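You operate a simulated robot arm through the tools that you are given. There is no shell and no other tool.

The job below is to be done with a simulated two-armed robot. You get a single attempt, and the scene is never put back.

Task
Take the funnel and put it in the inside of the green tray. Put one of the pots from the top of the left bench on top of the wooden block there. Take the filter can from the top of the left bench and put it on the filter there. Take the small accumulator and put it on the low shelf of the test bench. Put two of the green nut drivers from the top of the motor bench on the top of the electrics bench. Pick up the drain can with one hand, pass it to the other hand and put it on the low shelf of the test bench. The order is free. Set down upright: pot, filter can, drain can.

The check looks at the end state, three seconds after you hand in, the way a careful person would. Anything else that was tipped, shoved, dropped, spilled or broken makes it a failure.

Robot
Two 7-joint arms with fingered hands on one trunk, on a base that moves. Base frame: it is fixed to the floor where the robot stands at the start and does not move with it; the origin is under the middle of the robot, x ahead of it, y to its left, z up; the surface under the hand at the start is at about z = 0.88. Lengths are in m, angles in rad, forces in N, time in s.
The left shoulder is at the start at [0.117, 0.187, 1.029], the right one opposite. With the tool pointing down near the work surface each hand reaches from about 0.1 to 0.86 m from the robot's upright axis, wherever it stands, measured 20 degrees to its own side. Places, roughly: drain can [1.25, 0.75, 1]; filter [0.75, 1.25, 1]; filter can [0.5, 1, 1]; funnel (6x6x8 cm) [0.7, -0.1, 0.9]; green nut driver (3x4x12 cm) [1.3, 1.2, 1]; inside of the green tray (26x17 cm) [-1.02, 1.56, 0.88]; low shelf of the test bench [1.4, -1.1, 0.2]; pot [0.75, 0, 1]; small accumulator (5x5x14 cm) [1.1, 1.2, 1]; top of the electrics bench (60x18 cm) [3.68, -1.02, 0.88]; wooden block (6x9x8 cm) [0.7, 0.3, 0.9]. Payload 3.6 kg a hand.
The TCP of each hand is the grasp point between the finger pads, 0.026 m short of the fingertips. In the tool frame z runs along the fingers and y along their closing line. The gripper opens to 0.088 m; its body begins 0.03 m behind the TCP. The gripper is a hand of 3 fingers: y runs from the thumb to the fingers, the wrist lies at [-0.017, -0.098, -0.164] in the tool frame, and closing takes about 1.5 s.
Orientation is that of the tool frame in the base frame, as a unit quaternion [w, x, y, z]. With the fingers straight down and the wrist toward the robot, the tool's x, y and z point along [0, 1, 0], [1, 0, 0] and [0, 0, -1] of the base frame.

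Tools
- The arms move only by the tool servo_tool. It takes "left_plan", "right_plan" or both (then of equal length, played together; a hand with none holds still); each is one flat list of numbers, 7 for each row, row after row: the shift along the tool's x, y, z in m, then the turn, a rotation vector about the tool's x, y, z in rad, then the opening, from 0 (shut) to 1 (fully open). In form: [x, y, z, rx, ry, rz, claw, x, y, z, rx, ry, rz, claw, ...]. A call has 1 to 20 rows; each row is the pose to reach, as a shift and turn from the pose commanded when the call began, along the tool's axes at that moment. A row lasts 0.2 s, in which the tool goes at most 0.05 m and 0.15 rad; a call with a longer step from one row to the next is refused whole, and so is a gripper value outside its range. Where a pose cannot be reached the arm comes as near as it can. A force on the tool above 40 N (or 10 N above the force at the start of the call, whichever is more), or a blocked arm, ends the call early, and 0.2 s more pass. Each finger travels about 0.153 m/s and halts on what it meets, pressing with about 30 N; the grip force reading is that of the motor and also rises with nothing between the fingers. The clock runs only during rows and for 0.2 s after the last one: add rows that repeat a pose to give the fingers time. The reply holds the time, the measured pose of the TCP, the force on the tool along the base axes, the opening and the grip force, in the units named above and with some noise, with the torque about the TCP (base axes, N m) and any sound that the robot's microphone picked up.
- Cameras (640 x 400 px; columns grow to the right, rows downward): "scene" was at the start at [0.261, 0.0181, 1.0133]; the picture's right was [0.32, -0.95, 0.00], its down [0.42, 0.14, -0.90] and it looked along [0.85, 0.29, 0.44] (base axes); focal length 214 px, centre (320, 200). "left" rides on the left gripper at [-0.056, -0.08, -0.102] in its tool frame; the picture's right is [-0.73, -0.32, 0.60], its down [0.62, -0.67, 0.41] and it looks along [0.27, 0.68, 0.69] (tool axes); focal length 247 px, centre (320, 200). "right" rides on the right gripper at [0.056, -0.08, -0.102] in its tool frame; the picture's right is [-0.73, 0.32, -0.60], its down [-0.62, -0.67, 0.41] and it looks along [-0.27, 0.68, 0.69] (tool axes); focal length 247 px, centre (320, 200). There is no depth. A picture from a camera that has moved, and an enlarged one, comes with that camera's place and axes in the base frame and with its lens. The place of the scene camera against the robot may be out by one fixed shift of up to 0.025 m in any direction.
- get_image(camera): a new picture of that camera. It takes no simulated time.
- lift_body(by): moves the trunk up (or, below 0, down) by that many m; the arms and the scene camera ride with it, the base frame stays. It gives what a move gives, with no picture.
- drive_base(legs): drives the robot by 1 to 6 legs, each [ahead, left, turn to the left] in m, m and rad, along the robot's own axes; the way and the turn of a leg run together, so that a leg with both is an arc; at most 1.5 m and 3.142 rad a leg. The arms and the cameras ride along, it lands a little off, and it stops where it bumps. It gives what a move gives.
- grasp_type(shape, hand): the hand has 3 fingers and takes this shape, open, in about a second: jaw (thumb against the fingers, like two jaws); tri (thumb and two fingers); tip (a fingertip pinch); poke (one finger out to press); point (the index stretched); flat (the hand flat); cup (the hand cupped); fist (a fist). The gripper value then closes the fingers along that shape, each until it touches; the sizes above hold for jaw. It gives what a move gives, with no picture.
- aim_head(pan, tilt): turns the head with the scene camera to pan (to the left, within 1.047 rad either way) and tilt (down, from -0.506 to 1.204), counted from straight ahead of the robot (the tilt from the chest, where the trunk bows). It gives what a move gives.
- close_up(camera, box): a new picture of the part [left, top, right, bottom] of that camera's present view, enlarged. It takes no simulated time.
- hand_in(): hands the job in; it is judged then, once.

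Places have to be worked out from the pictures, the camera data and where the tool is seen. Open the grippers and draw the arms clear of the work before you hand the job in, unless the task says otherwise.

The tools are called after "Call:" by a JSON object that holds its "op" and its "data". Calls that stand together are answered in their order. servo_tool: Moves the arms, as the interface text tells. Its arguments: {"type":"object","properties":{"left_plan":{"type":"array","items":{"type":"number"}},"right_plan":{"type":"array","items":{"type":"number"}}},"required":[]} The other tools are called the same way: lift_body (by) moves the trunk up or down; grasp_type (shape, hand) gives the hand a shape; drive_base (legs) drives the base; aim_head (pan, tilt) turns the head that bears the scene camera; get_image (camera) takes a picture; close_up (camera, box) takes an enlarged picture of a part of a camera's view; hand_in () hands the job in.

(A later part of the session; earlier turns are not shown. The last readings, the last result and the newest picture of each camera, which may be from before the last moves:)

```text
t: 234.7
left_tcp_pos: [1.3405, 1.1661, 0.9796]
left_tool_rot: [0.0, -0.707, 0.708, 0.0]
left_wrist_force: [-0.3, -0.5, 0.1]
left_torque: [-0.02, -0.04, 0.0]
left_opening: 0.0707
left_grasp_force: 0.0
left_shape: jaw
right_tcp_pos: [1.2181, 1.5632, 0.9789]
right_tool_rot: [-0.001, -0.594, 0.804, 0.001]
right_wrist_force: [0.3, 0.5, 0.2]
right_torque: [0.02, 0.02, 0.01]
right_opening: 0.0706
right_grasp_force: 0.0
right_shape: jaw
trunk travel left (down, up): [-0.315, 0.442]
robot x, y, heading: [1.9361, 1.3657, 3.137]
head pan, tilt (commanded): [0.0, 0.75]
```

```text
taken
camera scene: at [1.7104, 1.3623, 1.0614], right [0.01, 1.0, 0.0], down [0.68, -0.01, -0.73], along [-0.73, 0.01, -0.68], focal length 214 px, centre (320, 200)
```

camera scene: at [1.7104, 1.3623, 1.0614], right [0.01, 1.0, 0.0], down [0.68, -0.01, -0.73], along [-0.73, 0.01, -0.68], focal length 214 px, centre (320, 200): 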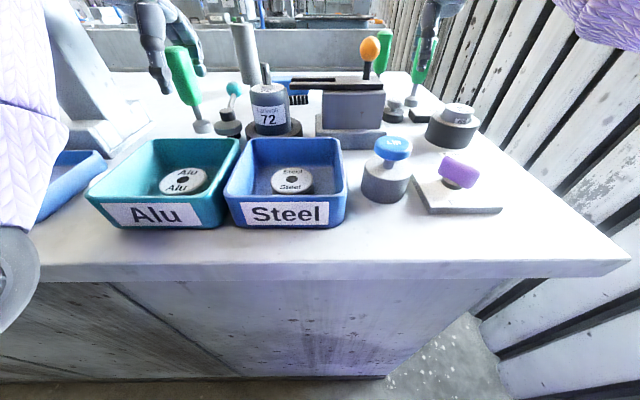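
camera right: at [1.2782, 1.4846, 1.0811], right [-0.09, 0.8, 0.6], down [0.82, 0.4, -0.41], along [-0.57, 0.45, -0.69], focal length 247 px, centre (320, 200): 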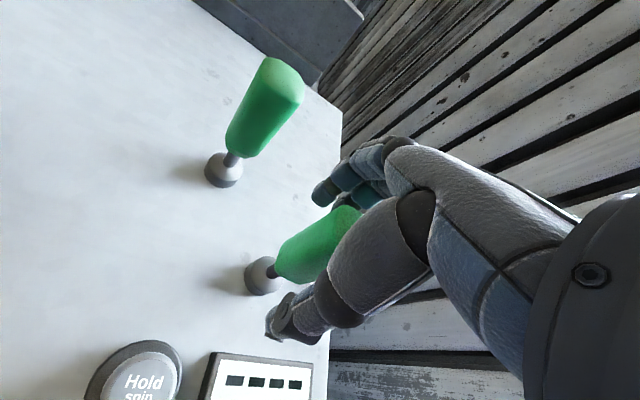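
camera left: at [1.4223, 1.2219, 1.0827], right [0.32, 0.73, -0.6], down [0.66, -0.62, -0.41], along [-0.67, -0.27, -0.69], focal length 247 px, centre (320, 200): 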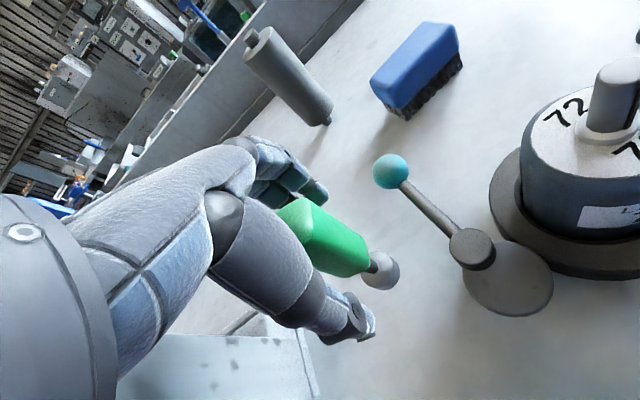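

Both handles are inside the open hands and nothing was touched. I close both hands.

Call:
{"op": "servo_tool", "data": {"left_plan": [0, 0, 0, 0, 0, 0, 0.5, 0, 0, 0, 0, 0, 0, 0.2, 0, 0, 0, 0, 0, 0, 0, 0, 0, 0, 0, 0, 0, 0, 0, 0, 0, 0, 0, 0, 0, 0, 0, 0, 0, 0, 0, 0, 0, 0, 0, 0, 0, 0, 0], "right_plan": [0, 0, 0, 0, 0, 0, 0.5, 0, 0, 0, 0, 0, 0, 0.2, 0, 0, 0, 0, 0, 0, 0, 0, 0, 0, 0, 0, 0, 0, 0, 0, 0, 0, 0, 0, 0, 0, 0, 0, 0, 0, 0, 0, 0, 0, 0, 0, 0, 0, 0]}}

Call:
{"op": "get_image", "data": {"camera": "right"}}

Call:
{"op": "get_image", "data": {"camera": "left"}}

```text
t: 236.3
left_tcp_pos: [1.3406, 1.1653, 0.9801]
left_tool_rot: [0.0, -0.706, 0.708, -0.001]
left_wrist_force: [0.9, -0.1, 0.4]
left_torque: [0.0, -0.02, -0.03]
left_opening: 0.0225
left_grasp_force: 30.3
left_shape: jaw
right_tcp_pos: [1.2176, 1.5622, 0.9782]
right_tool_rot: [0.0, -0.594, 0.804, 0.0]
right_wrist_force: [0.1, 0.6, 0.2]
right_torque: [-0.03, -0.01, -0.01]
right_opening: 0.0223
right_grasp_force: 30.5
right_shape: jaw
trunk travel left (down, up): [-0.315, 0.442]
robot x, y, heading: [1.934, 1.3639, 3.135]
head pan, tilt (commanded): [0.0, 0.75]
```

```text
taken
camera right: at [1.278, 1.4846, 1.081], right [-0.09, 0.8, 0.6], down [0.82, 0.4, -0.41], along [-0.57, 0.45, -0.69], focal length 247 px, centre (320, 200)
```

right: 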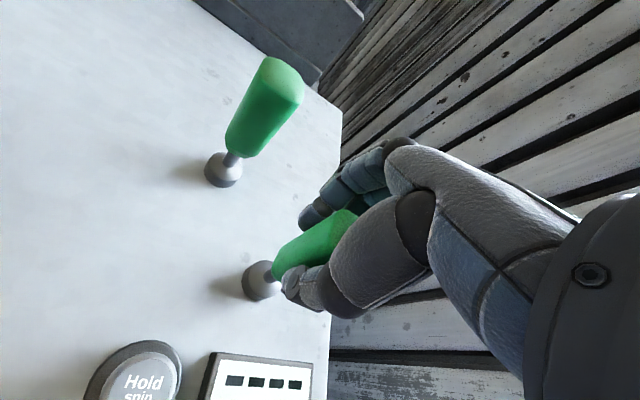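

```text
taken
camera left: at [1.422, 1.2218, 1.0827], right [0.32, 0.73, -0.6], down [0.67, -0.62, -0.41], along [-0.67, -0.27, -0.69], focal length 247 px, centre (320, 200)
```

left: 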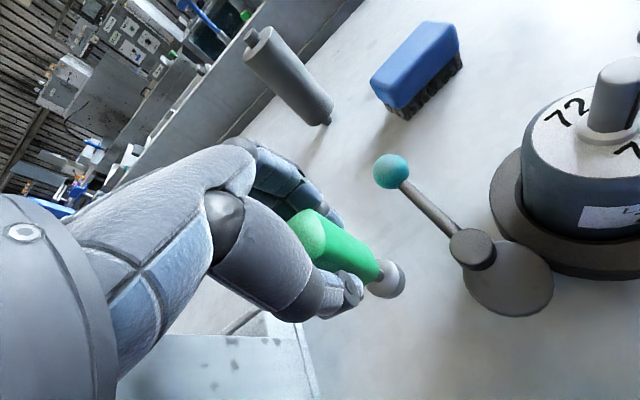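

Both drivers are gripped (0.022 opening, 30 N each). I lift both straight up.

Call:
{"op": "servo_tool", "data": {"left_plan": [0, 0, -0.03, 0, 0, 0, 0, 0, 0, -0.07, 0, 0, 0, 0, 0, 0, -0.11, 0, 0, 0, 0, 0, 0, -0.15, 0, 0, 0, 0, 0, 0, -0.19, 0, 0, 0, 0], "right_plan": [0, 0, -0.03, 0, 0, 0, 0, 0, 0, -0.07, 0, 0, 0, 0, 0, 0, -0.11, 0, 0, 0, 0, 0, 0, -0.15, 0, 0, 0, 0, 0, 0, -0.19, 0, 0, 0, 0]}}

Call:
{"op": "lift_body", "data": {"by": 0.3}}

Call:
{"op": "aim_head", "data": {"pan": 0.0, "tilt": 0.6}}

Call:
{"op": "get_image", "data": {"camera": "scene"}}

```text
t: 237.5
left_tcp_pos: [1.3425, 1.1665, 1.1726]
left_tool_rot: [0.001, -0.707, 0.707, -0.001]
left_wrist_force: [0.2, 0.7, -1.5]
left_torque: [0.0, 0.0, 0.01]
left_opening: 0.023
left_grasp_force: 29.8
left_shape: jaw
right_tcp_pos: [1.2198, 1.5602, 1.1689]
right_tool_rot: [0.0, -0.593, 0.805, 0.0]
right_wrist_force: [0.0, -0.8, -0.5]
right_torque: [-0.02, 0.0, -0.02]
right_opening: 0.0222
right_grasp_force: 30.0
right_shape: jaw
trunk travel left (down, up): [-0.315, 0.442]
robot x, y, heading: [1.9357, 1.3634, 3.134]
head pan, tilt (commanded): [0.0, 0.75]
```

```text
t: 240.5
left_tcp_pos: [1.3408, 1.1658, 1.4681]
left_tool_rot: [0.001, -0.707, 0.707, -0.001]
left_wrist_force: [0.5, 0.4, -1.1]
left_torque: [-0.01, 0.02, -0.03]
left_opening: 0.0228
left_grasp_force: 29.9
left_shape: jaw
right_tcp_pos: [1.2422, 1.5607, 1.511]
right_tool_rot: [-0.024, -0.594, 0.804, 0.018]
right_wrist_force: [-0.4, 0.5, -1.6]
right_torque: [0.01, -0.02, -0.01]
right_opening: 0.0222
right_grasp_force: 29.8
right_shape: jaw
trunk travel left (down, up): [-0.615, 0.142]
robot x, y, heading: [1.935, 1.3678, 3.134]
head pan, tilt (commanded): [0.0, 0.75]
```

```text
t: 241.2
left_tcp_pos: [1.3407, 1.1667, 1.4688]
left_tool_rot: [0.0, -0.707, 0.708, -0.001]
left_wrist_force: [0.9, -0.3, -1.0]
left_torque: [0.0, 0.01, 0.02]
left_opening: 0.0227
left_grasp_force: 30.2
left_shape: jaw
right_tcp_pos: [1.2418, 1.5604, 1.5106]
right_tool_rot: [-0.024, -0.594, 0.804, 0.018]
right_wrist_force: [-0.6, 0.2, -1.5]
right_torque: [0.01, 0.02, 0.0]
right_opening: 0.0222
right_grasp_force: 29.9
right_shape: jaw
trunk travel left (down, up): [-0.615, 0.142]
robot x, y, heading: [1.9325, 1.3648, 3.132]
head pan, tilt (commanded): [0.0, 0.6]
```

```text
taken
camera scene: at [1.7282, 1.3622, 1.3878], right [0.01, 1.0, 0.0], down [0.57, 0.0, -0.82], along [-0.82, 0.01, -0.57], focal length 214 px, centre (320, 200)
```

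scene: 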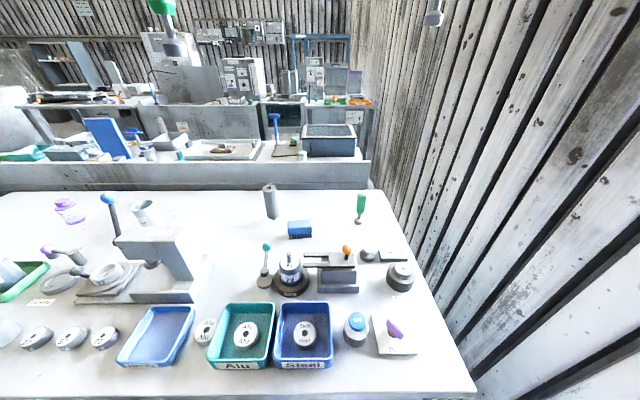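

Drivers 1 and 3 are in my hands and the rest of the bench is undisturbed. I tuck both hands in, back off, and drive down the aisle to the electrics bench.

Call:
{"op": "servo_tool", "data": {"left_plan": [0, -0.045, 0, 0, 0, 0, 0, 0, -0.09, 0, 0, 0, 0, 0, 0, -0.12, 0, 0, 0, 0, 0, 0, -0.12, 0, 0, 0, 0, 0, 0, -0.12, 0, 0, 0, 0, 0], "right_plan": [0, -0.045, 0, 0, 0, 0, 0, 0, -0.09, 0, 0, 0, 0, 0, 0, -0.135, 0, 0, 0, 0, 0, 0, -0.18, 0, 0, 0, 0, 0, 0, -0.2, 0, 0, 0, 0, 0]}}

Call:
{"op": "drive_base", "data": {"legs": [[-0.45, 0, 0], [0, 0, 1.57], [1.2, 0, 0], [1.17, 0, 0], [0, 0, 1.57]]}}

Call:
{"op": "get_image", "data": {"camera": "scene"}}

```text
t: 242.4
left_tcp_pos: [1.3944, 1.1561, 1.4487]
left_tool_rot: [0.0, -0.707, 0.707, 0.0]
left_wrist_force: [-0.5, -0.4, -1.2]
left_torque: [0.01, -0.02, 0.0]
left_opening: 0.0229
left_grasp_force: 29.9
left_shape: jaw
left hand out of reach, approached as far as the arm can: row 2, 3, 4, 5
right_tcp_pos: [1.3849, 1.5114, 1.4844]
right_tool_rot: [-0.024, -0.593, 0.804, 0.018]
right_wrist_force: [-0.2, 0.2, -0.3]
right_torque: [-0.02, 0.0, -0.02]
right_opening: 0.0224
right_grasp_force: 29.3
right_shape: jaw
right hand out of reach, approached as far as the arm can: row 4, 5
trunk travel left (down, up): [-0.615, 0.142]
robot x, y, heading: [1.9326, 1.3652, 3.135]
head pan, tilt (commanded): [0.0, 0.6]
```

```text
t: 264.1
left_tcp_pos: [2.9566, -0.8091, 1.449]
left_tool_rot: [0.0, 0.705, 0.709, -0.001]
left_wrist_force: [-0.2, 0.0, -0.2]
left_torque: [0.01, -0.04, 0.0]
left_opening: 0.0222
left_grasp_force: 29.4
left_shape: jaw
right_tcp_pos: [2.9694, -1.1644, 1.4841]
right_tool_rot: [0.018, 0.802, 0.596, 0.025]
right_wrist_force: [0.5, -0.8, -0.9]
right_torque: [0.02, 0.01, 0.03]
right_opening: 0.0218
right_grasp_force: 29.8
right_shape: jaw
trunk travel left (down, up): [-0.615, 0.142]
robot x, y, heading: [2.4161, -1.0195, -0.004]
head pan, tilt (commanded): [0.0, 0.6]
```

```text
taken
camera scene: at [2.652, -1.0247, 1.3878], right [0.0, -1.0, 0.0], down [-0.57, 0.0, -0.82], along [0.82, 0.0, -0.57], focal length 214 px, centre (320, 200)
```

scene: 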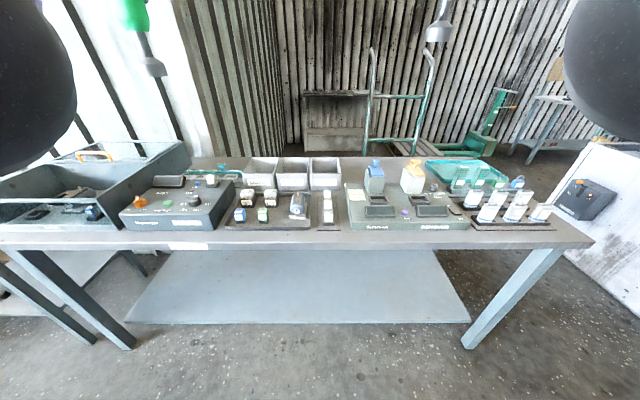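

Call:
{"op": "close_up", "data": {"camera": "scene", "box": [220, 140, 440, 240]}}

Call:
{"op": "close_up", "data": {"camera": "scene", "box": [100, 140, 320, 240]}}

Call:
{"op": "close_up", "data": {"camera": "scene", "box": [380, 140, 600, 260]}}

```text
2.91 times, centred on (330, 190) of scene
camera zoom: at [2.652, -1.0247, 1.3878], right [0.0, -1.0, 0.0], down [-0.57, 0.0, -0.82], along [0.82, 0.0, -0.57], focal length 624 px, centre (291, 229)
```

zoom: 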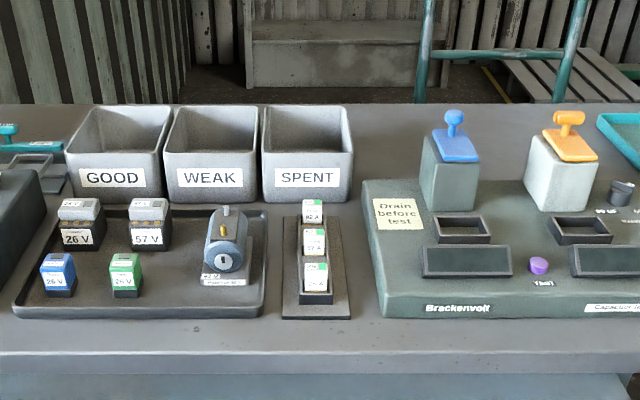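

```text
2.91 times, centred on (210, 190) of scene
camera zoom: at [2.652, -1.0247, 1.3878], right [0.0, -1.0, 0.0], down [-0.57, 0.0, -0.82], along [0.82, 0.0, -0.57], focal length 624 px, centre (640, 229)
```

zoom: 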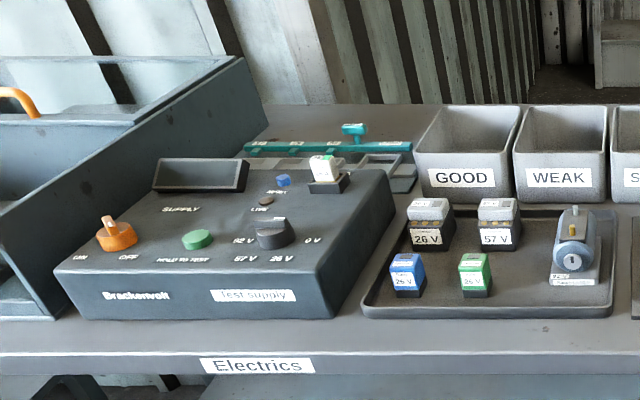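

```text
2.91 times, centred on (490, 200) of scene
camera zoom: at [2.652, -1.0247, 1.3878], right [0.0, -1.0, 0.0], down [-0.57, 0.0, -0.82], along [0.82, 0.0, -0.57], focal length 624 px, centre (-174, 200)
```

zoom: 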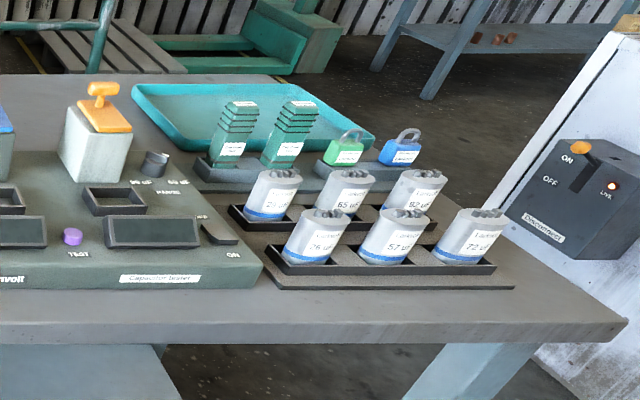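

The Electrics bench has a free zone at the back: x≈3.59–3.77 behind the tester, right of the "SPENT" bin (y≈-1.14 to -1.32). I move up to about (2.86, -0.96) so the right hand can place its driver there first.

Call:
{"op": "drive_base", "data": {"legs": [[0, 0.06, 0], [0.42, 0, 0]]}}

Call:
{"op": "aim_head", "data": {"pan": -0.25, "tilt": 0.7}}

Call:
{"op": "get_image", "data": {"camera": "scene"}}

Call:
{"op": "get_image", "data": {"camera": "right"}}

Call:
{"op": "get_image", "data": {"camera": "left"}}

```text
t: 267.2
left_tcp_pos: [3.3703, -0.7453, 1.4479]
left_tool_rot: [-0.001, 0.703, 0.711, -0.001]
left_wrist_force: [-0.4, 0.0, -1.3]
left_torque: [0.04, 0.02, 0.02]
left_opening: 0.0226
left_grasp_force: 30.1
left_shape: jaw
right_tcp_pos: [3.3818, -1.1018, 1.4842]
right_tool_rot: [0.018, 0.801, 0.598, 0.024]
right_wrist_force: [-0.2, -0.2, -1.5]
right_torque: [-0.03, 0.01, -0.02]
right_opening: 0.0217
right_grasp_force: 30.1
right_shape: jaw
trunk travel left (down, up): [-0.615, 0.142]
robot x, y, heading: [2.8284, -0.9596, 0.008]
head pan, tilt (commanded): [0.0, 0.6]
```

```text
t: 268.0
left_tcp_pos: [3.3698, -0.7459, 1.4484]
left_tool_rot: [-0.001, 0.704, 0.711, 0.0]
left_wrist_force: [-0.6, -0.6, -0.4]
left_torque: [0.01, -0.03, -0.03]
left_opening: 0.0227
left_grasp_force: 30.1
left_shape: jaw
right_tcp_pos: [3.3836, -1.1025, 1.4832]
right_tool_rot: [0.019, 0.801, 0.598, 0.025]
right_wrist_force: [-1.0, 0.1, -1.1]
right_torque: [-0.01, 0.01, 0.02]
right_opening: 0.0221
right_grasp_force: 30.3
right_shape: jaw
trunk travel left (down, up): [-0.615, 0.142]
robot x, y, heading: [2.8297, -0.9608, 0.003]
head pan, tilt (commanded): [-0.25, 0.7]
```

```text
taken
camera scene: at [3.0593, -0.9846, 1.3792], right [-0.24, -0.97, 0.0], down [-0.62, 0.16, -0.76], along [0.74, -0.19, -0.64], focal length 214 px, centre (320, 200)
```

scene: 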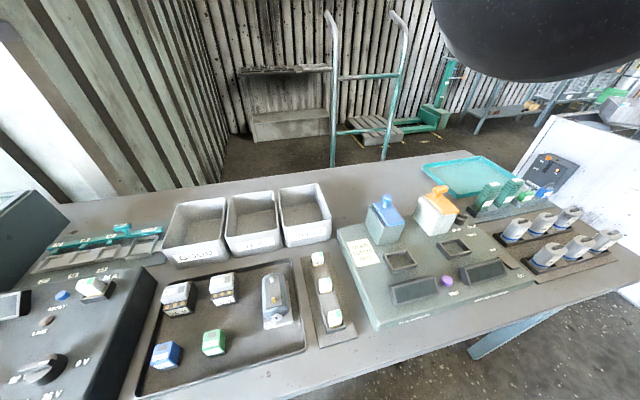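

```text
taken
camera right: at [3.3164, -1.0253, 1.5822], right [0.06, -0.8, 0.6], down [-0.79, -0.41, -0.46], along [0.61, -0.45, -0.65], focal length 247 px, centre (320, 200)
```

right: 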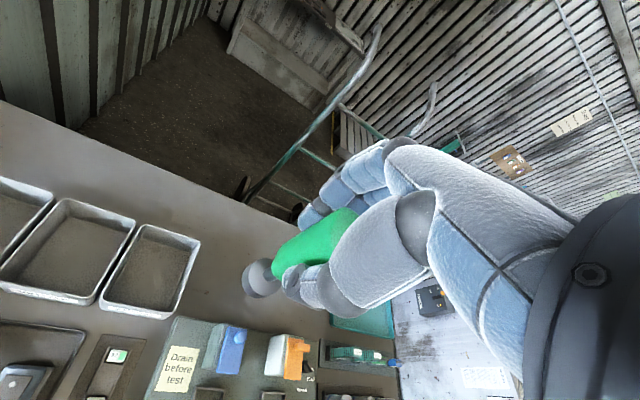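

```text
taken
camera left: at [3.2921, -0.8025, 1.551], right [-0.31, -0.74, -0.6], down [-0.67, 0.62, -0.41], along [0.67, 0.27, -0.69], focal length 247 px, centre (320, 200)
```

left: 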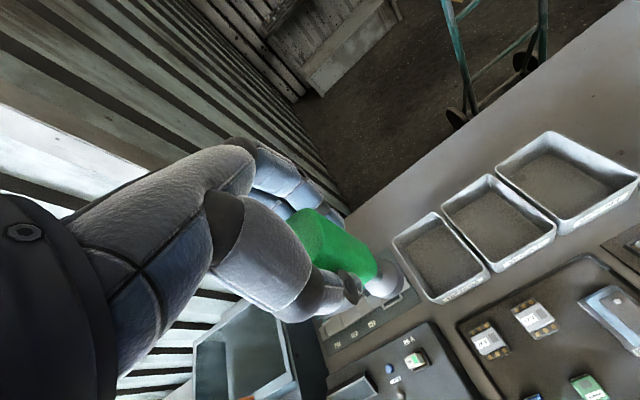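

From the wrist cameras: bins' back at x≈3.585, SPENT bin's right side at y≈-1.10, bench back edge at x≈3.77 — so the free zone is x 3.59–3.77. I inch forward, lower the trunk by 0.3, and check reach.

Call:
{"op": "drive_base", "data": {"legs": [[0.025, 0, 0]]}}

Call:
{"op": "lift_body", "data": {"by": -0.3}}

Call:
{"op": "get_image", "data": {"camera": "scene"}}

```text
t: 268.8
left_tcp_pos: [3.3919, -0.7465, 1.4501]
left_tool_rot: [0.002, 0.704, 0.711, 0.0]
left_wrist_force: [-0.2, 0.6, -0.5]
left_torque: [0.06, -0.04, -0.02]
left_opening: 0.0224
left_grasp_force: 30.5
left_shape: jaw
right_tcp_pos: [3.4059, -1.102, 1.4863]
right_tool_rot: [0.02, 0.801, 0.598, 0.027]
right_wrist_force: [0.1, -0.7, -1.2]
right_torque: [0.0, -0.01, -0.01]
right_opening: 0.0217
right_grasp_force: 31.1
right_shape: jaw
trunk travel left (down, up): [-0.615, 0.142]
robot x, y, heading: [2.8583, -0.9559, 0.007]
head pan, tilt (commanded): [-0.25, 0.7]
```

```text
t: 271.8
left_tcp_pos: [3.4318, -0.7462, 1.0896]
left_tool_rot: [-0.039, 0.702, 0.71, -0.038]
left_wrist_force: [0.1, 0.1, -1.2]
left_torque: [-0.03, -0.02, -0.01]
left_opening: 0.0224
left_grasp_force: 30.4
left_shape: jaw
right_tcp_pos: [3.449, -1.1008, 1.124]
right_tool_rot: [-0.013, 0.801, 0.598, -0.019]
right_wrist_force: [-0.6, 0.0, -0.8]
right_torque: [-0.02, -0.02, 0.03]
right_opening: 0.0219
right_grasp_force: 30.5
right_shape: jaw
trunk travel left (down, up): [-0.315, 0.442]
robot x, y, heading: [2.8558, -0.9606, -0.0]
head pan, tilt (commanded): [-0.25, 0.7]
```

```text
taken
camera scene: at [3.1078, -0.9844, 1.0657], right [-0.24, -0.97, 0.0], down [-0.62, 0.16, -0.76], along [0.74, -0.19, -0.64], focal length 214 px, centre (320, 200)
```

scene: 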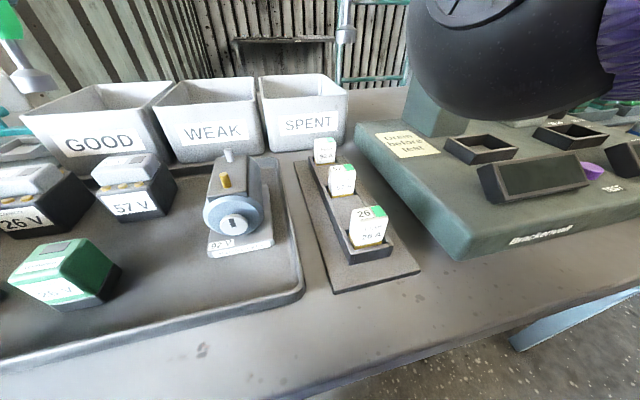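

Both hands dipped and tilted slightly with the trunk's bow; the left driver is near the GOOD bin's top, so I raise the left hand at once while extending the right hand over the free strip.

Call:
{"op": "servo_tool", "data": {"left_plan": [0, -0.0026, -0.0239, -0.0218, 0, 0, 0, 0, -0.0052, -0.0477, -0.0436, 0, 0, 0, 0, -0.0079, -0.0716, -0.0654, 0, 0, 0, 0, -0.0105, -0.0954, -0.0872, -0.001, 0, 0, 0, -0.0131, -0.1193, -0.109, -0.002, 0, 0, 0, -0.0131, -0.1193, -0.109, -0.002, 0, 0], "right_plan": [-0.0048, 0.0393, 0.0012, -0.0087, 0.003, -0.04, 0, -0.0096, 0.0785, 0.0024, -0.0174, 0.006, -0.08, 0, -0.0145, 0.1178, 0.0035, -0.0261, 0.009, -0.12, 0, -0.0193, 0.157, 0.0047, -0.0348, 0.012, -0.16, 0, -0.0241, 0.1963, 0.0059, -0.0435, 0.015, -0.2, 0, -0.0241, 0.1963, 0.0059, -0.0435, 0.015, -0.2, 0]}}

Call:
{"op": "get_image", "data": {"camera": "right"}}

Call:
{"op": "get_image", "data": {"camera": "scene"}}

Call:
{"op": "get_image", "data": {"camera": "left"}}

```text
t: 273.2
left_tcp_pos: [3.453, -0.7409, 1.2082]
left_tool_rot: [0.0, 0.704, 0.71, -0.001]
left_wrist_force: [0.1, 0.5, -1.4]
left_torque: [0.0, -0.01, 0.0]
left_opening: 0.0223
left_grasp_force: 29.5
left_shape: jaw
left hand out of reach, approached as far as the arm can: row 1, 2, 3, 4, 5, 6
right_tcp_pos: [3.6175, -1.181, 1.1066]
right_tool_rot: [-0.001, 0.737, 0.676, 0.003]
right_wrist_force: [-0.4, 0.5, -1.0]
right_torque: [0.0, 0.03, 0.0]
right_opening: 0.022
right_grasp_force: 30.7
right_shape: jaw
right hand out of reach, approached as far as the arm can: row 5, 6
trunk travel left (down, up): [-0.315, 0.442]
robot x, y, heading: [2.8596, -0.9599, 0.003]
head pan, tilt (commanded): [-0.25, 0.7]
```

```text
taken
camera right: at [3.5423, -1.1181, 1.2095], right [0.25, -0.76, 0.59], down [-0.72, -0.56, -0.42], along [0.65, -0.32, -0.69], focal length 247 px, centre (320, 200)
```

right: 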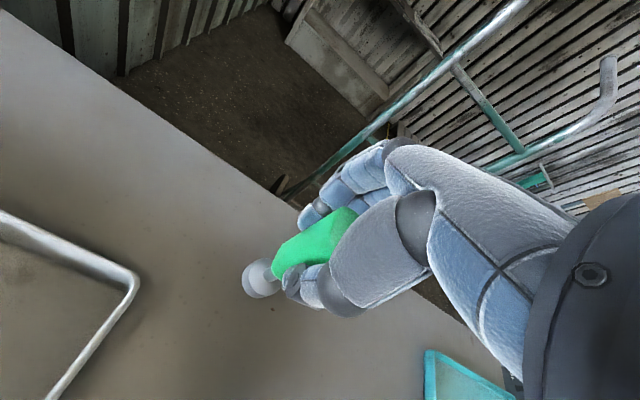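

```text
taken
camera scene: at [3.1082, -0.9842, 1.0654], right [-0.24, -0.97, 0.0], down [-0.63, 0.16, -0.76], along [0.74, -0.19, -0.64], focal length 214 px, centre (320, 200)
```

scene: 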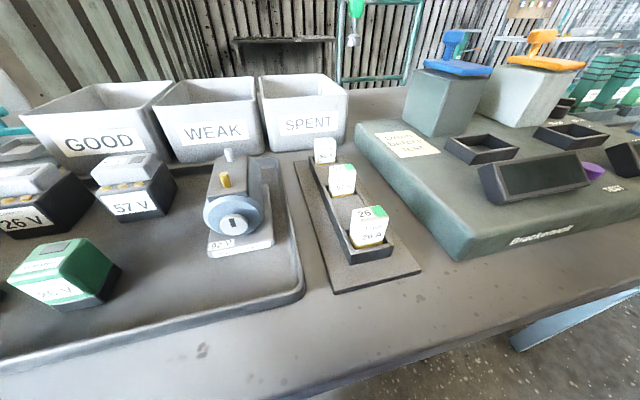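

```text
taken
camera left: at [3.3737, -0.797, 1.3101], right [-0.31, -0.74, -0.6], down [-0.67, 0.62, -0.41], along [0.67, 0.27, -0.69], focal length 247 px, centre (320, 200)
```

left: 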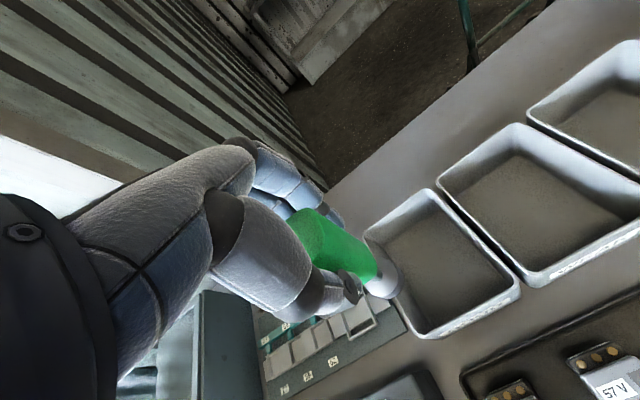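

The right driver hangs at (3.6175, -1.181), clear of the SPENT bin corner (3.587, -1.105). I descend toward the surface, nudging forward 2 cm.

Call:
{"op": "servo_tool", "data": {"right_plan": [0, 0.004, 0.03, 0, 0, 0, 0, 0, 0.008, 0.06, 0, 0, 0, 0, 0, 0.015, 0.09, 0, 0, 0, 0, 0, 0.02, 0.112, 0, 0, 0, 0, 0, 0.02, 0.112, 0, 0, 0, 0]}}

Call:
{"op": "get_image", "data": {"camera": "right"}}

Call:
{"op": "get_image", "data": {"camera": "scene"}}

```text
t: 274.4
left_tcp_pos: [3.4522, -0.7402, 1.2069]
left_tool_rot: [0.001, 0.703, 0.711, 0.0]
left_wrist_force: [0.1, -0.5, -0.9]
left_torque: [-0.02, -0.06, -0.02]
left_opening: 0.0222
left_grasp_force: 30.3
left_shape: jaw
right_tcp_pos: [3.6246, -1.1837, 0.9943]
right_tool_rot: [-0.002, 0.737, 0.676, 0.003]
right_wrist_force: [-0.6, 1.1, -1.6]
right_torque: [0.01, 0.01, 0.03]
right_opening: 0.0219
right_grasp_force: 30.1
right_shape: jaw
right hand out of reach, approached as far as the arm can: row 3, 4, 5
trunk travel left (down, up): [-0.315, 0.442]
robot x, y, heading: [2.855, -0.9604, 0.008]
head pan, tilt (commanded): [-0.25, 0.7]
```

```text
taken
camera right: at [3.5503, -1.1215, 1.0973], right [0.25, -0.76, 0.59], down [-0.72, -0.56, -0.42], along [0.65, -0.32, -0.69], focal length 247 px, centre (320, 200)
```

right: 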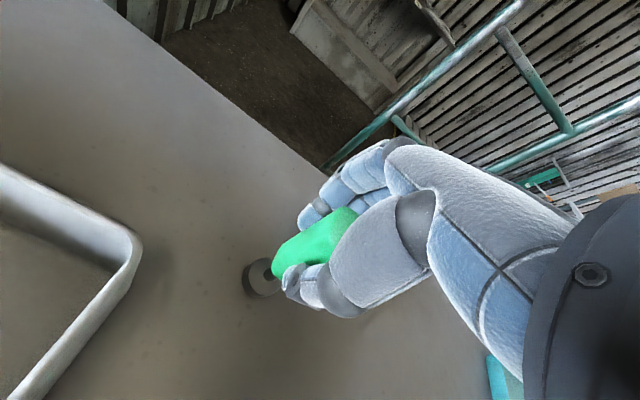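

```text
taken
camera scene: at [3.108, -0.9844, 1.0656], right [-0.24, -0.97, 0.0], down [-0.62, 0.16, -0.76], along [0.74, -0.19, -0.64], focal length 214 px, centre (320, 200)
```

scene: 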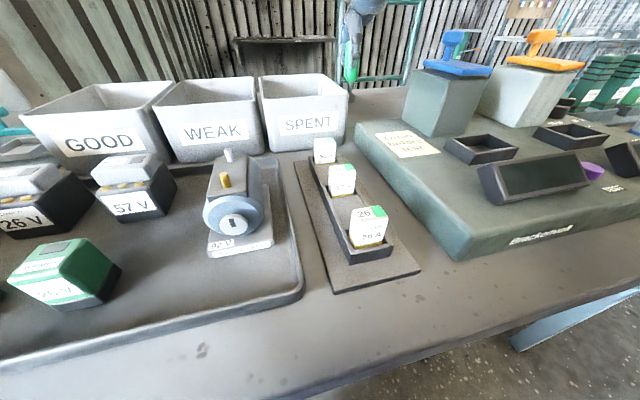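

Now slow lowering toward contact (expected near TCP z≈0.98).

Call:
{"op": "servo_tool", "data": {"right_plan": [0, 0, 0.003, 0, 0, 0, 0, 0, 0, 0.006, 0, 0, 0, 0, 0, 0, 0.009, 0, 0, 0, 0, 0, 0, 0.009, 0, 0, 0, 0]}}

Call:
{"op": "close_up", "data": {"camera": "right", "box": [200, 180, 360, 320]}}

```text
t: 275.4
left_tcp_pos: [3.4515, -0.7402, 1.207]
left_tool_rot: [0.001, 0.703, 0.711, 0.0]
left_wrist_force: [0.3, 0.7, -1.4]
left_torque: [-0.01, -0.02, -0.02]
left_opening: 0.0222
left_grasp_force: 30.0
left_shape: jaw
right_tcp_pos: [3.6235, -1.1842, 0.9855]
right_tool_rot: [-0.002, 0.737, 0.675, 0.003]
right_wrist_force: [0.9, -0.1, -0.9]
right_torque: [-0.02, -0.04, -0.03]
right_opening: 0.0219
right_grasp_force: 29.8
right_shape: jaw
trunk travel left (down, up): [-0.315, 0.442]
robot x, y, heading: [2.8516, -0.9621, 0.006]
head pan, tilt (commanded): [-0.25, 0.7]
```

```text
2.86 times, centred on (280, 250) of right
camera zoom: at [3.5501, -1.1213, 1.0889], right [0.25, -0.76, 0.59], down [-0.72, -0.56, -0.42], along [0.65, -0.32, -0.69], focal length 706 px, centre (434, 57)
```

zoom: 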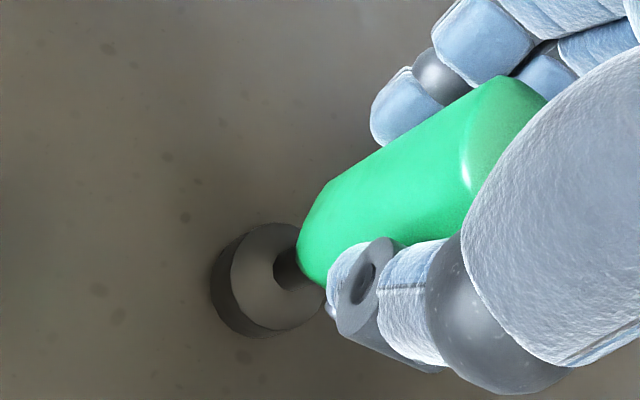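

Call:
{"op": "servo_tool", "data": {"right_plan": [0, 0, 0.002, 0, 0, 0, 0, 0, 0, 0.004, 0, 0, 0, 0, 0, 0, 0.004, 0, 0, 0, 0]}}

```text
t: 276.2
left_tcp_pos: [3.452, -0.7404, 1.2076]
left_tool_rot: [0.001, 0.703, 0.711, 0.0]
left_wrist_force: [-0.1, 1.0, -1.8]
left_torque: [0.01, 0.0, -0.03]
left_opening: 0.0226
left_grasp_force: 30.2
left_shape: jaw
right_tcp_pos: [3.6237, -1.1826, 0.9817]
right_tool_rot: [-0.003, 0.738, 0.675, 0.003]
right_wrist_force: [0.0, -0.3, -1.2]
right_torque: [-0.02, 0.0, 0.01]
right_opening: 0.022
right_grasp_force: 30.1
right_shape: jaw
trunk travel left (down, up): [-0.315, 0.442]
robot x, y, heading: [2.8576, -0.9555, 0.006]
head pan, tilt (commanded): [-0.25, 0.7]
```

Call:
{"op": "servo_tool", "data": {"right_plan": [0, 0, 0.0015, 0, 0, 0, 0, 0, 0, 0.003, 0, 0, 0, 0, 0, 0, 0.003, 0, 0, 0, 0]}}

```text
t: 277.0
left_tcp_pos: [3.4525, -0.7424, 1.207]
left_tool_rot: [0.001, 0.704, 0.71, 0.001]
left_wrist_force: [-0.8, -0.1, -1.5]
left_torque: [-0.01, 0.01, 0.0]
left_opening: 0.0224
left_grasp_force: 30.0
left_shape: jaw
right_tcp_pos: [3.6247, -1.1841, 0.9786]
right_tool_rot: [0.0, 0.737, 0.676, 0.003]
right_wrist_force: [0.3, 0.1, -0.8]
right_torque: [-0.02, 0.02, 0.0]
right_opening: 0.0221
right_grasp_force: 29.5
right_shape: jaw
trunk travel left (down, up): [-0.315, 0.442]
robot x, y, heading: [2.8551, -0.9578, 0.003]
head pan, tilt (commanded): [-0.25, 0.7]
```

Still no contact; I continue in 1.5 mm steps.

Call:
{"op": "servo_tool", "data": {"right_plan": [0, 0, 0.0015, 0, 0, 0, 0, 0, 0, 0.003, 0, 0, 0, 0, 0, 0, 0.003, 0, 0, 0, 0]}}

Call:
{"op": "close_up", "data": {"camera": "right", "box": [200, 180, 360, 320]}}

```text
t: 277.8
left_tcp_pos: [3.4507, -0.7404, 1.2087]
left_tool_rot: [0.001, 0.704, 0.711, 0.0]
left_wrist_force: [0.1, 1.3, -0.2]
left_torque: [0.0, -0.01, 0.02]
left_opening: 0.0223
left_grasp_force: 29.9
left_shape: jaw
right_tcp_pos: [3.6239, -1.1834, 0.9777]
right_tool_rot: [-0.001, 0.737, 0.676, 0.003]
right_wrist_force: [0.4, -0.6, 5.8]
right_torque: [-0.03, 0.02, 0.0]
right_opening: 0.0225
right_grasp_force: 29.8
right_shape: jaw
trunk travel left (down, up): [-0.315, 0.442]
robot x, y, heading: [2.8534, -0.9603, 0.003]
head pan, tilt (commanded): [-0.25, 0.7]
```

```text
2.86 times, centred on (280, 250) of right
camera zoom: at [3.5493, -1.1205, 1.0801], right [0.25, -0.76, 0.6], down [-0.72, -0.56, -0.42], along [0.65, -0.32, -0.69], focal length 706 px, centre (434, 57)
```

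zoom: 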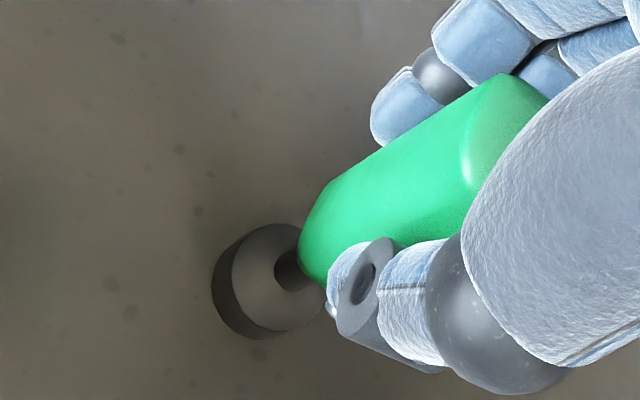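

Contact (5.8 N). I ease off 1 mm and open gradually.

Call:
{"op": "servo_tool", "data": {"right_plan": [0, 0, -0.001, 0, 0, 0, 0.3, 0, 0, -0.001, 0, 0, 0, 0.4, 0, 0, -0.001, 0, 0, 0, 0.5, 0, 0, -0.001, 0, 0, 0, 0.62, 0, 0, -0.001, 0, 0, 0, 0.75, 0, 0, -0.001, 0, 0, 0, 0.8, 0, 0, -0.001, 0, 0, 0, 0.8]}}

Call:
{"op": "get_image", "data": {"camera": "right"}}

```text
t: 279.4
left_tcp_pos: [3.4508, -0.7402, 1.2068]
left_tool_rot: [0.001, 0.703, 0.711, 0.0]
left_wrist_force: [-0.7, 0.5, -0.8]
left_torque: [-0.01, 0.0, -0.04]
left_opening: 0.0225
left_grasp_force: 30.1
left_shape: jaw
right_tcp_pos: [3.6238, -1.1833, 0.9773]
right_tool_rot: [-0.001, 0.737, 0.676, 0.003]
right_wrist_force: [0.1, -0.6, -0.1]
right_torque: [0.03, 0.01, 0.01]
right_opening: 0.0701
right_grasp_force: 0.0
right_shape: jaw
trunk travel left (down, up): [-0.315, 0.442]
robot x, y, heading: [2.856, -0.9582, 0.002]
head pan, tilt (commanded): [-0.25, 0.7]
```

```text
taken
camera right: at [3.5493, -1.1207, 1.0799], right [0.25, -0.76, 0.59], down [-0.72, -0.56, -0.42], along [0.65, -0.32, -0.69], focal length 247 px, centre (320, 200)
```

right: 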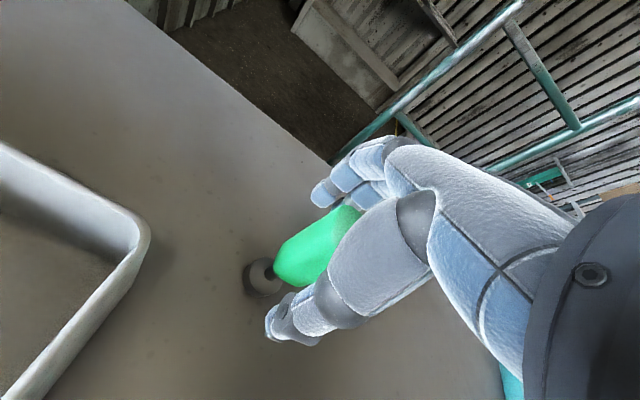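

The driver stands on its own between open fingers. I raise the right hand vertically and bring it back.

Call:
{"op": "servo_tool", "data": {"right_plan": [0, 0, -0.03, 0, 0, 0, 0.8, 0, 0, -0.07, 0, 0, 0, 0.8, 0, 0, -0.11, 0, 0, 0, 0.8, 0, 0, -0.15, 0, 0, 0, 0.8, 0, -0.04, -0.17, 0, 0, 0, 0.9, 0, -0.08, -0.19, 0, 0, 0, 1]}}

Call:
{"op": "get_image", "data": {"camera": "right"}}

Call:
{"op": "get_image", "data": {"camera": "scene"}}

```text
t: 280.8
left_tcp_pos: [3.45, -0.7409, 1.2084]
left_tool_rot: [0.0, 0.703, 0.711, 0.001]
left_wrist_force: [0.1, 0.0, -1.4]
left_torque: [-0.02, -0.02, 0.03]
left_opening: 0.0224
left_grasp_force: 30.1
left_shape: jaw
right_tcp_pos: [3.5435, -1.1789, 1.1665]
right_tool_rot: [-0.002, 0.737, 0.676, 0.002]
right_wrist_force: [-0.9, -0.5, 0.8]
right_torque: [0.04, 0.01, -0.03]
right_opening: 0.088
right_grasp_force: 0.0
right_shape: jaw
right hand out of reach, approached as far as the arm can: row 3, 4
trunk travel left (down, up): [-0.315, 0.442]
robot x, y, heading: [2.8613, -0.9618, 0.008]
head pan, tilt (commanded): [-0.25, 0.7]
```

```text
taken
camera right: at [3.47, -1.116, 1.2699], right [0.25, -0.76, 0.59], down [-0.72, -0.56, -0.42], along [0.65, -0.32, -0.69], focal length 247 px, centre (320, 200)
```

right: 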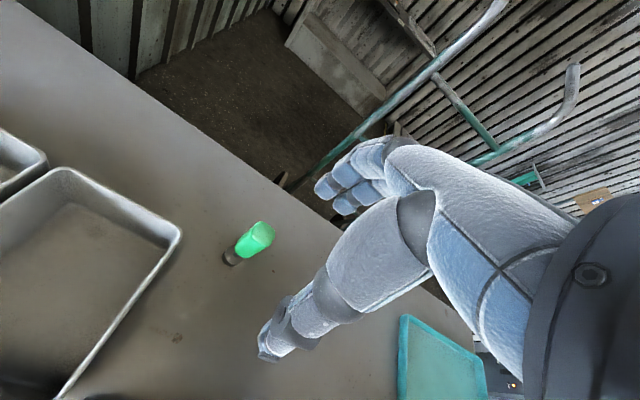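

```text
taken
camera scene: at [3.1076, -0.9844, 1.0657], right [-0.24, -0.97, 0.0], down [-0.62, 0.16, -0.76], along [0.74, -0.19, -0.64], focal length 214 px, centre (320, 200)
```

scene: 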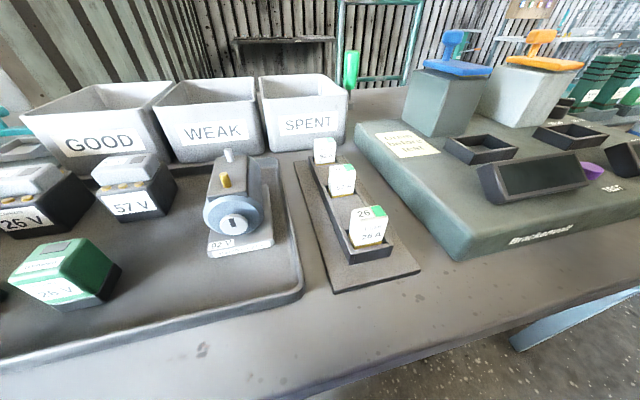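

Driver 3 now stands at (3.624, -1.183). For the left-hand driver I need to shift right; first I check what stands to my right.

Call:
{"op": "aim_head", "data": {"pan": -0.9, "tilt": 0.5}}

Call:
{"op": "get_image", "data": {"camera": "scene"}}

```text
t: 281.8
left_tcp_pos: [3.4511, -0.7406, 1.2083]
left_tool_rot: [0.0, 0.704, 0.71, 0.0]
left_wrist_force: [0.2, -0.7, -0.3]
left_torque: [0.0, 0.02, -0.01]
left_opening: 0.0225
left_grasp_force: 29.9
left_shape: jaw
right_tcp_pos: [3.5453, -1.1782, 1.1678]
right_tool_rot: [-0.001, 0.738, 0.675, 0.002]
right_wrist_force: [-0.1, 0.3, -0.4]
right_torque: [-0.02, -0.01, -0.02]
right_opening: 0.0879
right_grasp_force: 0.1
right_shape: jaw
trunk travel left (down, up): [-0.315, 0.442]
robot x, y, heading: [2.857, -0.9614, 0.005]
head pan, tilt (commanded): [-0.901, 0.499]
```

```text
taken
camera scene: at [3.0825, -1.0348, 1.0832], right [-0.78, -0.62, 0.0], down [-0.3, 0.37, -0.88], along [0.55, -0.69, -0.48], focal length 214 px, centre (320, 200)
```

scene: 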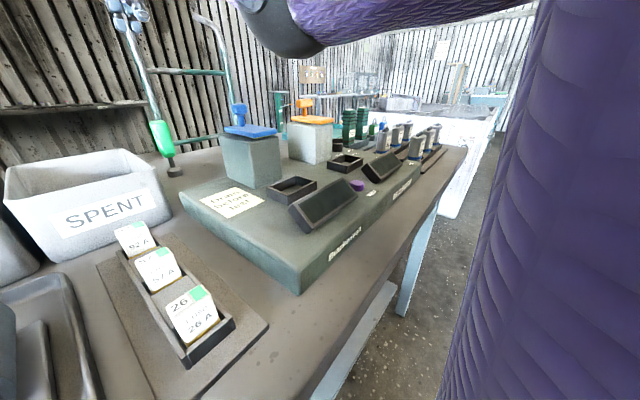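

The floor to my right is free. I raise the trunk, tuck the right hand, and shift right to y≈-1.53 so the left arm can pass between the tester's two levers (at y≈-1.25 and -1.42).

Call:
{"op": "lift_body", "data": {"by": 0.27}}

Call:
{"op": "servo_tool", "data": {"right_plan": [0, -0.045, 0, 0, 0, 0, 1, 0, -0.09, 0, 0, 0, 0, 1, 0, -0.13, 0, 0, 0, 0, 1]}}

Call:
{"op": "drive_base", "data": {"legs": [[0, -0.57, 0]]}}

Call:
{"op": "aim_head", "data": {"pan": 0.3, "tilt": 0.7}}

Call:
{"op": "get_image", "data": {"camera": "scene"}}

Call:
{"op": "get_image", "data": {"camera": "left"}}

```text
t: 284.6
left_tcp_pos: [3.452, -0.7401, 1.4765]
left_tool_rot: [0.0, 0.704, 0.711, 0.0]
left_wrist_force: [0.0, 0.2, -1.7]
left_torque: [-0.02, 0.01, -0.01]
left_opening: 0.0219
left_grasp_force: 30.0
left_shape: jaw
right_tcp_pos: [3.5453, -1.1769, 1.4363]
right_tool_rot: [-0.001, 0.738, 0.675, 0.003]
right_wrist_force: [-0.7, 0.8, 0.4]
right_torque: [0.04, -0.03, -0.01]
right_opening: 0.0878
right_grasp_force: 0.1
right_shape: jaw
trunk travel left (down, up): [-0.585, 0.172]
robot x, y, heading: [2.8542, -0.9567, 0.002]
head pan, tilt (commanded): [-0.901, 0.499]
```

```text
t: 285.4
left_tcp_pos: [3.4509, -0.7361, 1.4763]
left_tool_rot: [0.002, 0.703, 0.711, 0.0]
left_wrist_force: [0.4, 0.8, -2.0]
left_torque: [-0.02, -0.02, 0.0]
left_opening: 0.0226
left_grasp_force: 30.1
left_shape: jaw
right_tcp_pos: [3.411, -1.1623, 1.4369]
right_tool_rot: [-0.001, 0.737, 0.676, 0.001]
right_wrist_force: [-0.8, 0.6, -0.3]
right_torque: [-0.03, -0.03, -0.01]
right_opening: 0.0877
right_grasp_force: 0.1
right_shape: jaw
trunk travel left (down, up): [-0.585, 0.172]
robot x, y, heading: [2.8554, -0.9593, 0.004]
head pan, tilt (commanded): [-0.901, 0.499]
```

```text
t: 288.6
left_tcp_pos: [3.4531, -1.3146, 1.4762]
left_tool_rot: [0.0, 0.705, 0.71, 0.001]
left_wrist_force: [0.2, 0.5, -0.9]
left_torque: [0.02, 0.0, 0.0]
left_opening: 0.0224
left_grasp_force: 30.0
left_shape: jaw
right_tcp_pos: [3.4154, -1.741, 1.4358]
right_tool_rot: [-0.002, 0.738, 0.675, 0.003]
right_wrist_force: [-0.2, 0.2, -0.6]
right_torque: [0.02, 0.0, 0.01]
right_opening: 0.0879
right_grasp_force: 0.0
right_shape: jaw
trunk travel left (down, up): [-0.585, 0.172]
robot x, y, heading: [2.8565, -1.5323, -0.001]
head pan, tilt (commanded): [-0.901, 0.499]
```

```text
t: 290.0
left_tcp_pos: [3.4553, -1.3147, 1.4762]
left_tool_rot: [0.001, 0.705, 0.71, 0.001]
left_wrist_force: [0.2, 0.2, -0.9]
left_torque: [-0.03, 0.01, -0.01]
left_opening: 0.0224
left_grasp_force: 29.9
left_shape: jaw
right_tcp_pos: [3.4155, -1.7393, 1.4364]
right_tool_rot: [-0.001, 0.739, 0.674, 0.002]
right_wrist_force: [1.1, 0.0, 0.4]
right_torque: [0.01, -0.03, 0.03]
right_opening: 0.0874
right_grasp_force: 0.1
right_shape: jaw
trunk travel left (down, up): [-0.585, 0.172]
robot x, y, heading: [2.8585, -1.5326, -0.003]
head pan, tilt (commanded): [0.3, 0.7]
```

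```text
taken
camera scene: at [3.0851, -1.5104, 1.3488], right [0.3, -0.96, 0.0], down [-0.62, -0.19, -0.76], along [0.73, 0.23, -0.64], focal length 214 px, centre (320, 200)
```

scene: 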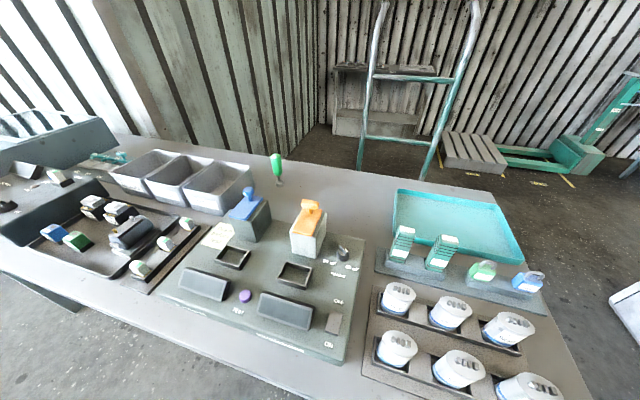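

```text
taken
camera left: at [3.376, -1.3698, 1.5795], right [-0.31, -0.74, -0.6], down [-0.67, 0.62, -0.41], along [0.67, 0.27, -0.69], focal length 247 px, centre (320, 200)
```

left: 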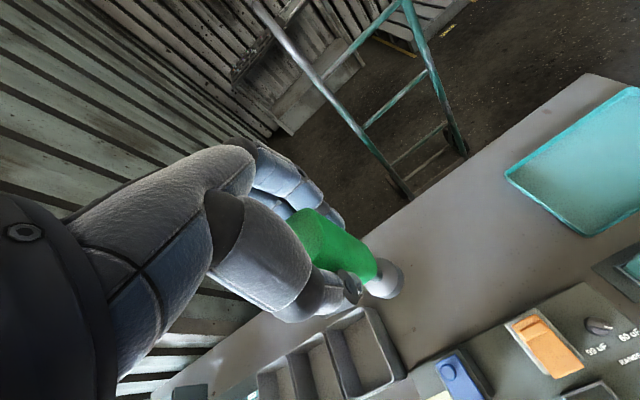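

The strip behind the levers is free. I place the left hand at (3.56, -1.30), then lower the trunk by 0.25.

Call:
{"op": "servo_tool", "data": {"left_plan": [0.005, 0.035, 0.02, 0, 0, 0, 0, 0.01, 0.07, 0.04, 0, 0, 0, 0, 0.015, 0.105, 0.06, 0, 0, 0, 0, 0.015, 0.105, 0.06, 0, 0, 0, 0]}}

Call:
{"op": "lift_body", "data": {"by": -0.24}}

Call:
{"op": "get_image", "data": {"camera": "scene"}}

Call:
{"op": "get_image", "data": {"camera": "left"}}

```text
t: 291.0
left_tcp_pos: [3.558, -1.2968, 1.417]
left_tool_rot: [0.001, 0.704, 0.71, 0.0]
left_wrist_force: [-0.1, -0.3, -1.3]
left_torque: [-0.03, 0.0, 0.02]
left_opening: 0.0224
left_grasp_force: 30.4
left_shape: jaw
right_tcp_pos: [3.4155, -1.741, 1.4364]
right_tool_rot: [-0.001, 0.739, 0.674, 0.004]
right_wrist_force: [0.2, 0.5, -0.4]
right_torque: [0.0, 0.02, -0.02]
right_opening: 0.0875
right_grasp_force: 0.0
right_shape: jaw
trunk travel left (down, up): [-0.585, 0.172]
robot x, y, heading: [2.8602, -1.5308, -0.002]
head pan, tilt (commanded): [0.3, 0.7]
```

```text
t: 293.5
left_tcp_pos: [3.5596, -1.2974, 1.1775]
left_tool_rot: [0.001, 0.705, 0.709, 0.0]
left_wrist_force: [0.3, 0.2, -1.6]
left_torque: [-0.01, -0.02, 0.04]
left_opening: 0.0223
left_grasp_force: 29.8
left_shape: jaw
right_tcp_pos: [3.4352, -1.7399, 1.1677]
right_tool_rot: [-0.019, 0.738, 0.674, -0.017]
right_wrist_force: [-0.2, 0.8, -1.0]
right_torque: [-0.01, 0.03, 0.0]
right_opening: 0.0879
right_grasp_force: 0.0
right_shape: jaw
trunk travel left (down, up): [-0.345, 0.412]
robot x, y, heading: [2.8587, -1.5324, 0.002]
head pan, tilt (commanded): [0.3, 0.7]
```

```text
taken
camera scene: at [3.1035, -1.5104, 1.0981], right [0.3, -0.95, 0.0], down [-0.62, -0.19, -0.76], along [0.73, 0.23, -0.64], focal length 214 px, centre (320, 200)
```

scene: 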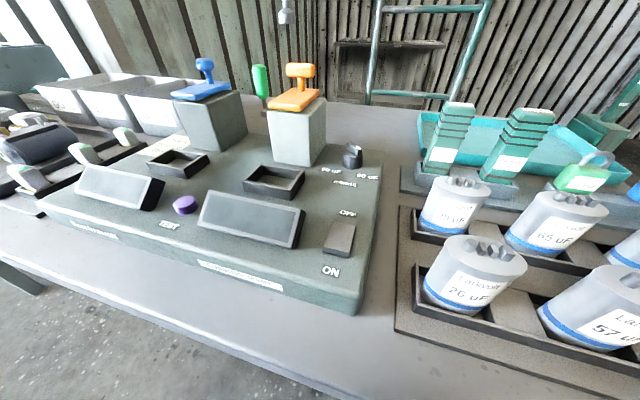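

```text
taken
camera left: at [3.4806, -1.3543, 1.28], right [-0.31, -0.74, -0.6], down [-0.67, 0.62, -0.41], along [0.67, 0.27, -0.69], focal length 247 px, centre (320, 200)
```

left: 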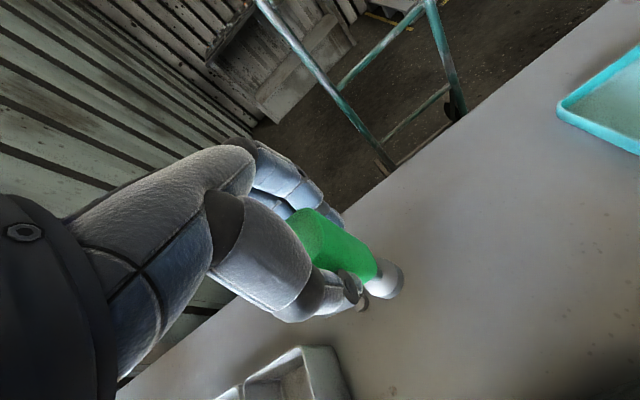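

Call:
{"op": "servo_tool", "data": {"left_plan": [0, 0.015, 0.03, 0, 0, 0, 0, 0, 0.03, 0.07, 0, 0, 0, 0, 0, 0.045, 0.11, 0, 0, 0, 0, 0, 0.055, 0.15, 0, 0, 0, 0, 0, 0.055, 0.18, 0, 0, 0, 0, 0, 0.055, 0.186, 0, 0, 0, 0]}}

Call:
{"op": "get_image", "data": {"camera": "left"}}

Call:
{"op": "get_image", "data": {"camera": "scene"}}

```text
t: 294.9
left_tcp_pos: [3.6136, -1.2961, 0.9905]
left_tool_rot: [0.001, 0.704, 0.711, 0.0]
left_wrist_force: [0.6, 0.4, -0.9]
left_torque: [-0.02, 0.01, -0.01]
left_opening: 0.0223
left_grasp_force: 29.8
left_shape: jaw
right_tcp_pos: [3.4348, -1.7408, 1.1667]
right_tool_rot: [-0.02, 0.738, 0.674, -0.017]
right_wrist_force: [-0.2, -0.9, 0.0]
right_torque: [0.0, 0.0, 0.01]
right_opening: 0.0878
right_grasp_force: 0.0
right_shape: jaw
trunk travel left (down, up): [-0.345, 0.412]
robot x, y, heading: [2.86, -1.5374, -0.003]
head pan, tilt (commanded): [0.3, 0.7]
```

```text
taken
camera left: at [3.5356, -1.3525, 1.0937], right [-0.31, -0.74, -0.6], down [-0.67, 0.62, -0.41], along [0.67, 0.27, -0.69], focal length 247 px, centre (320, 200)
```

left: 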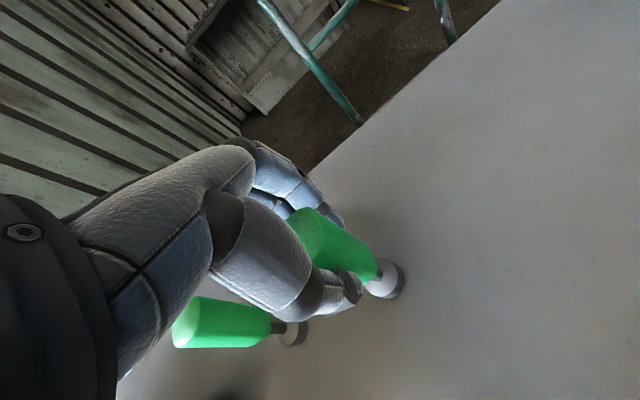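

```text
taken
camera scene: at [3.1035, -1.5105, 1.098], right [0.3, -0.95, 0.0], down [-0.62, -0.19, -0.76], along [0.73, 0.23, -0.64], focal length 214 px, centre (320, 200)
```

scene: 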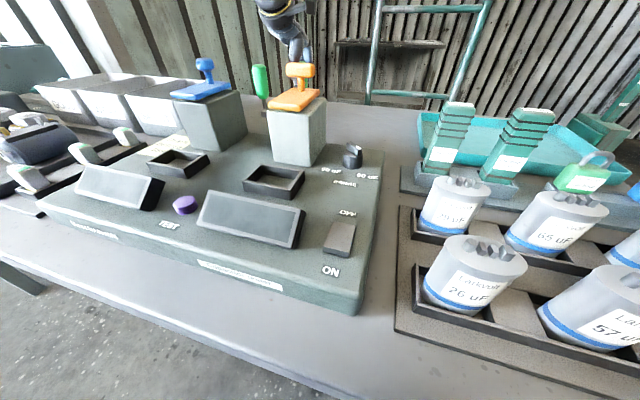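

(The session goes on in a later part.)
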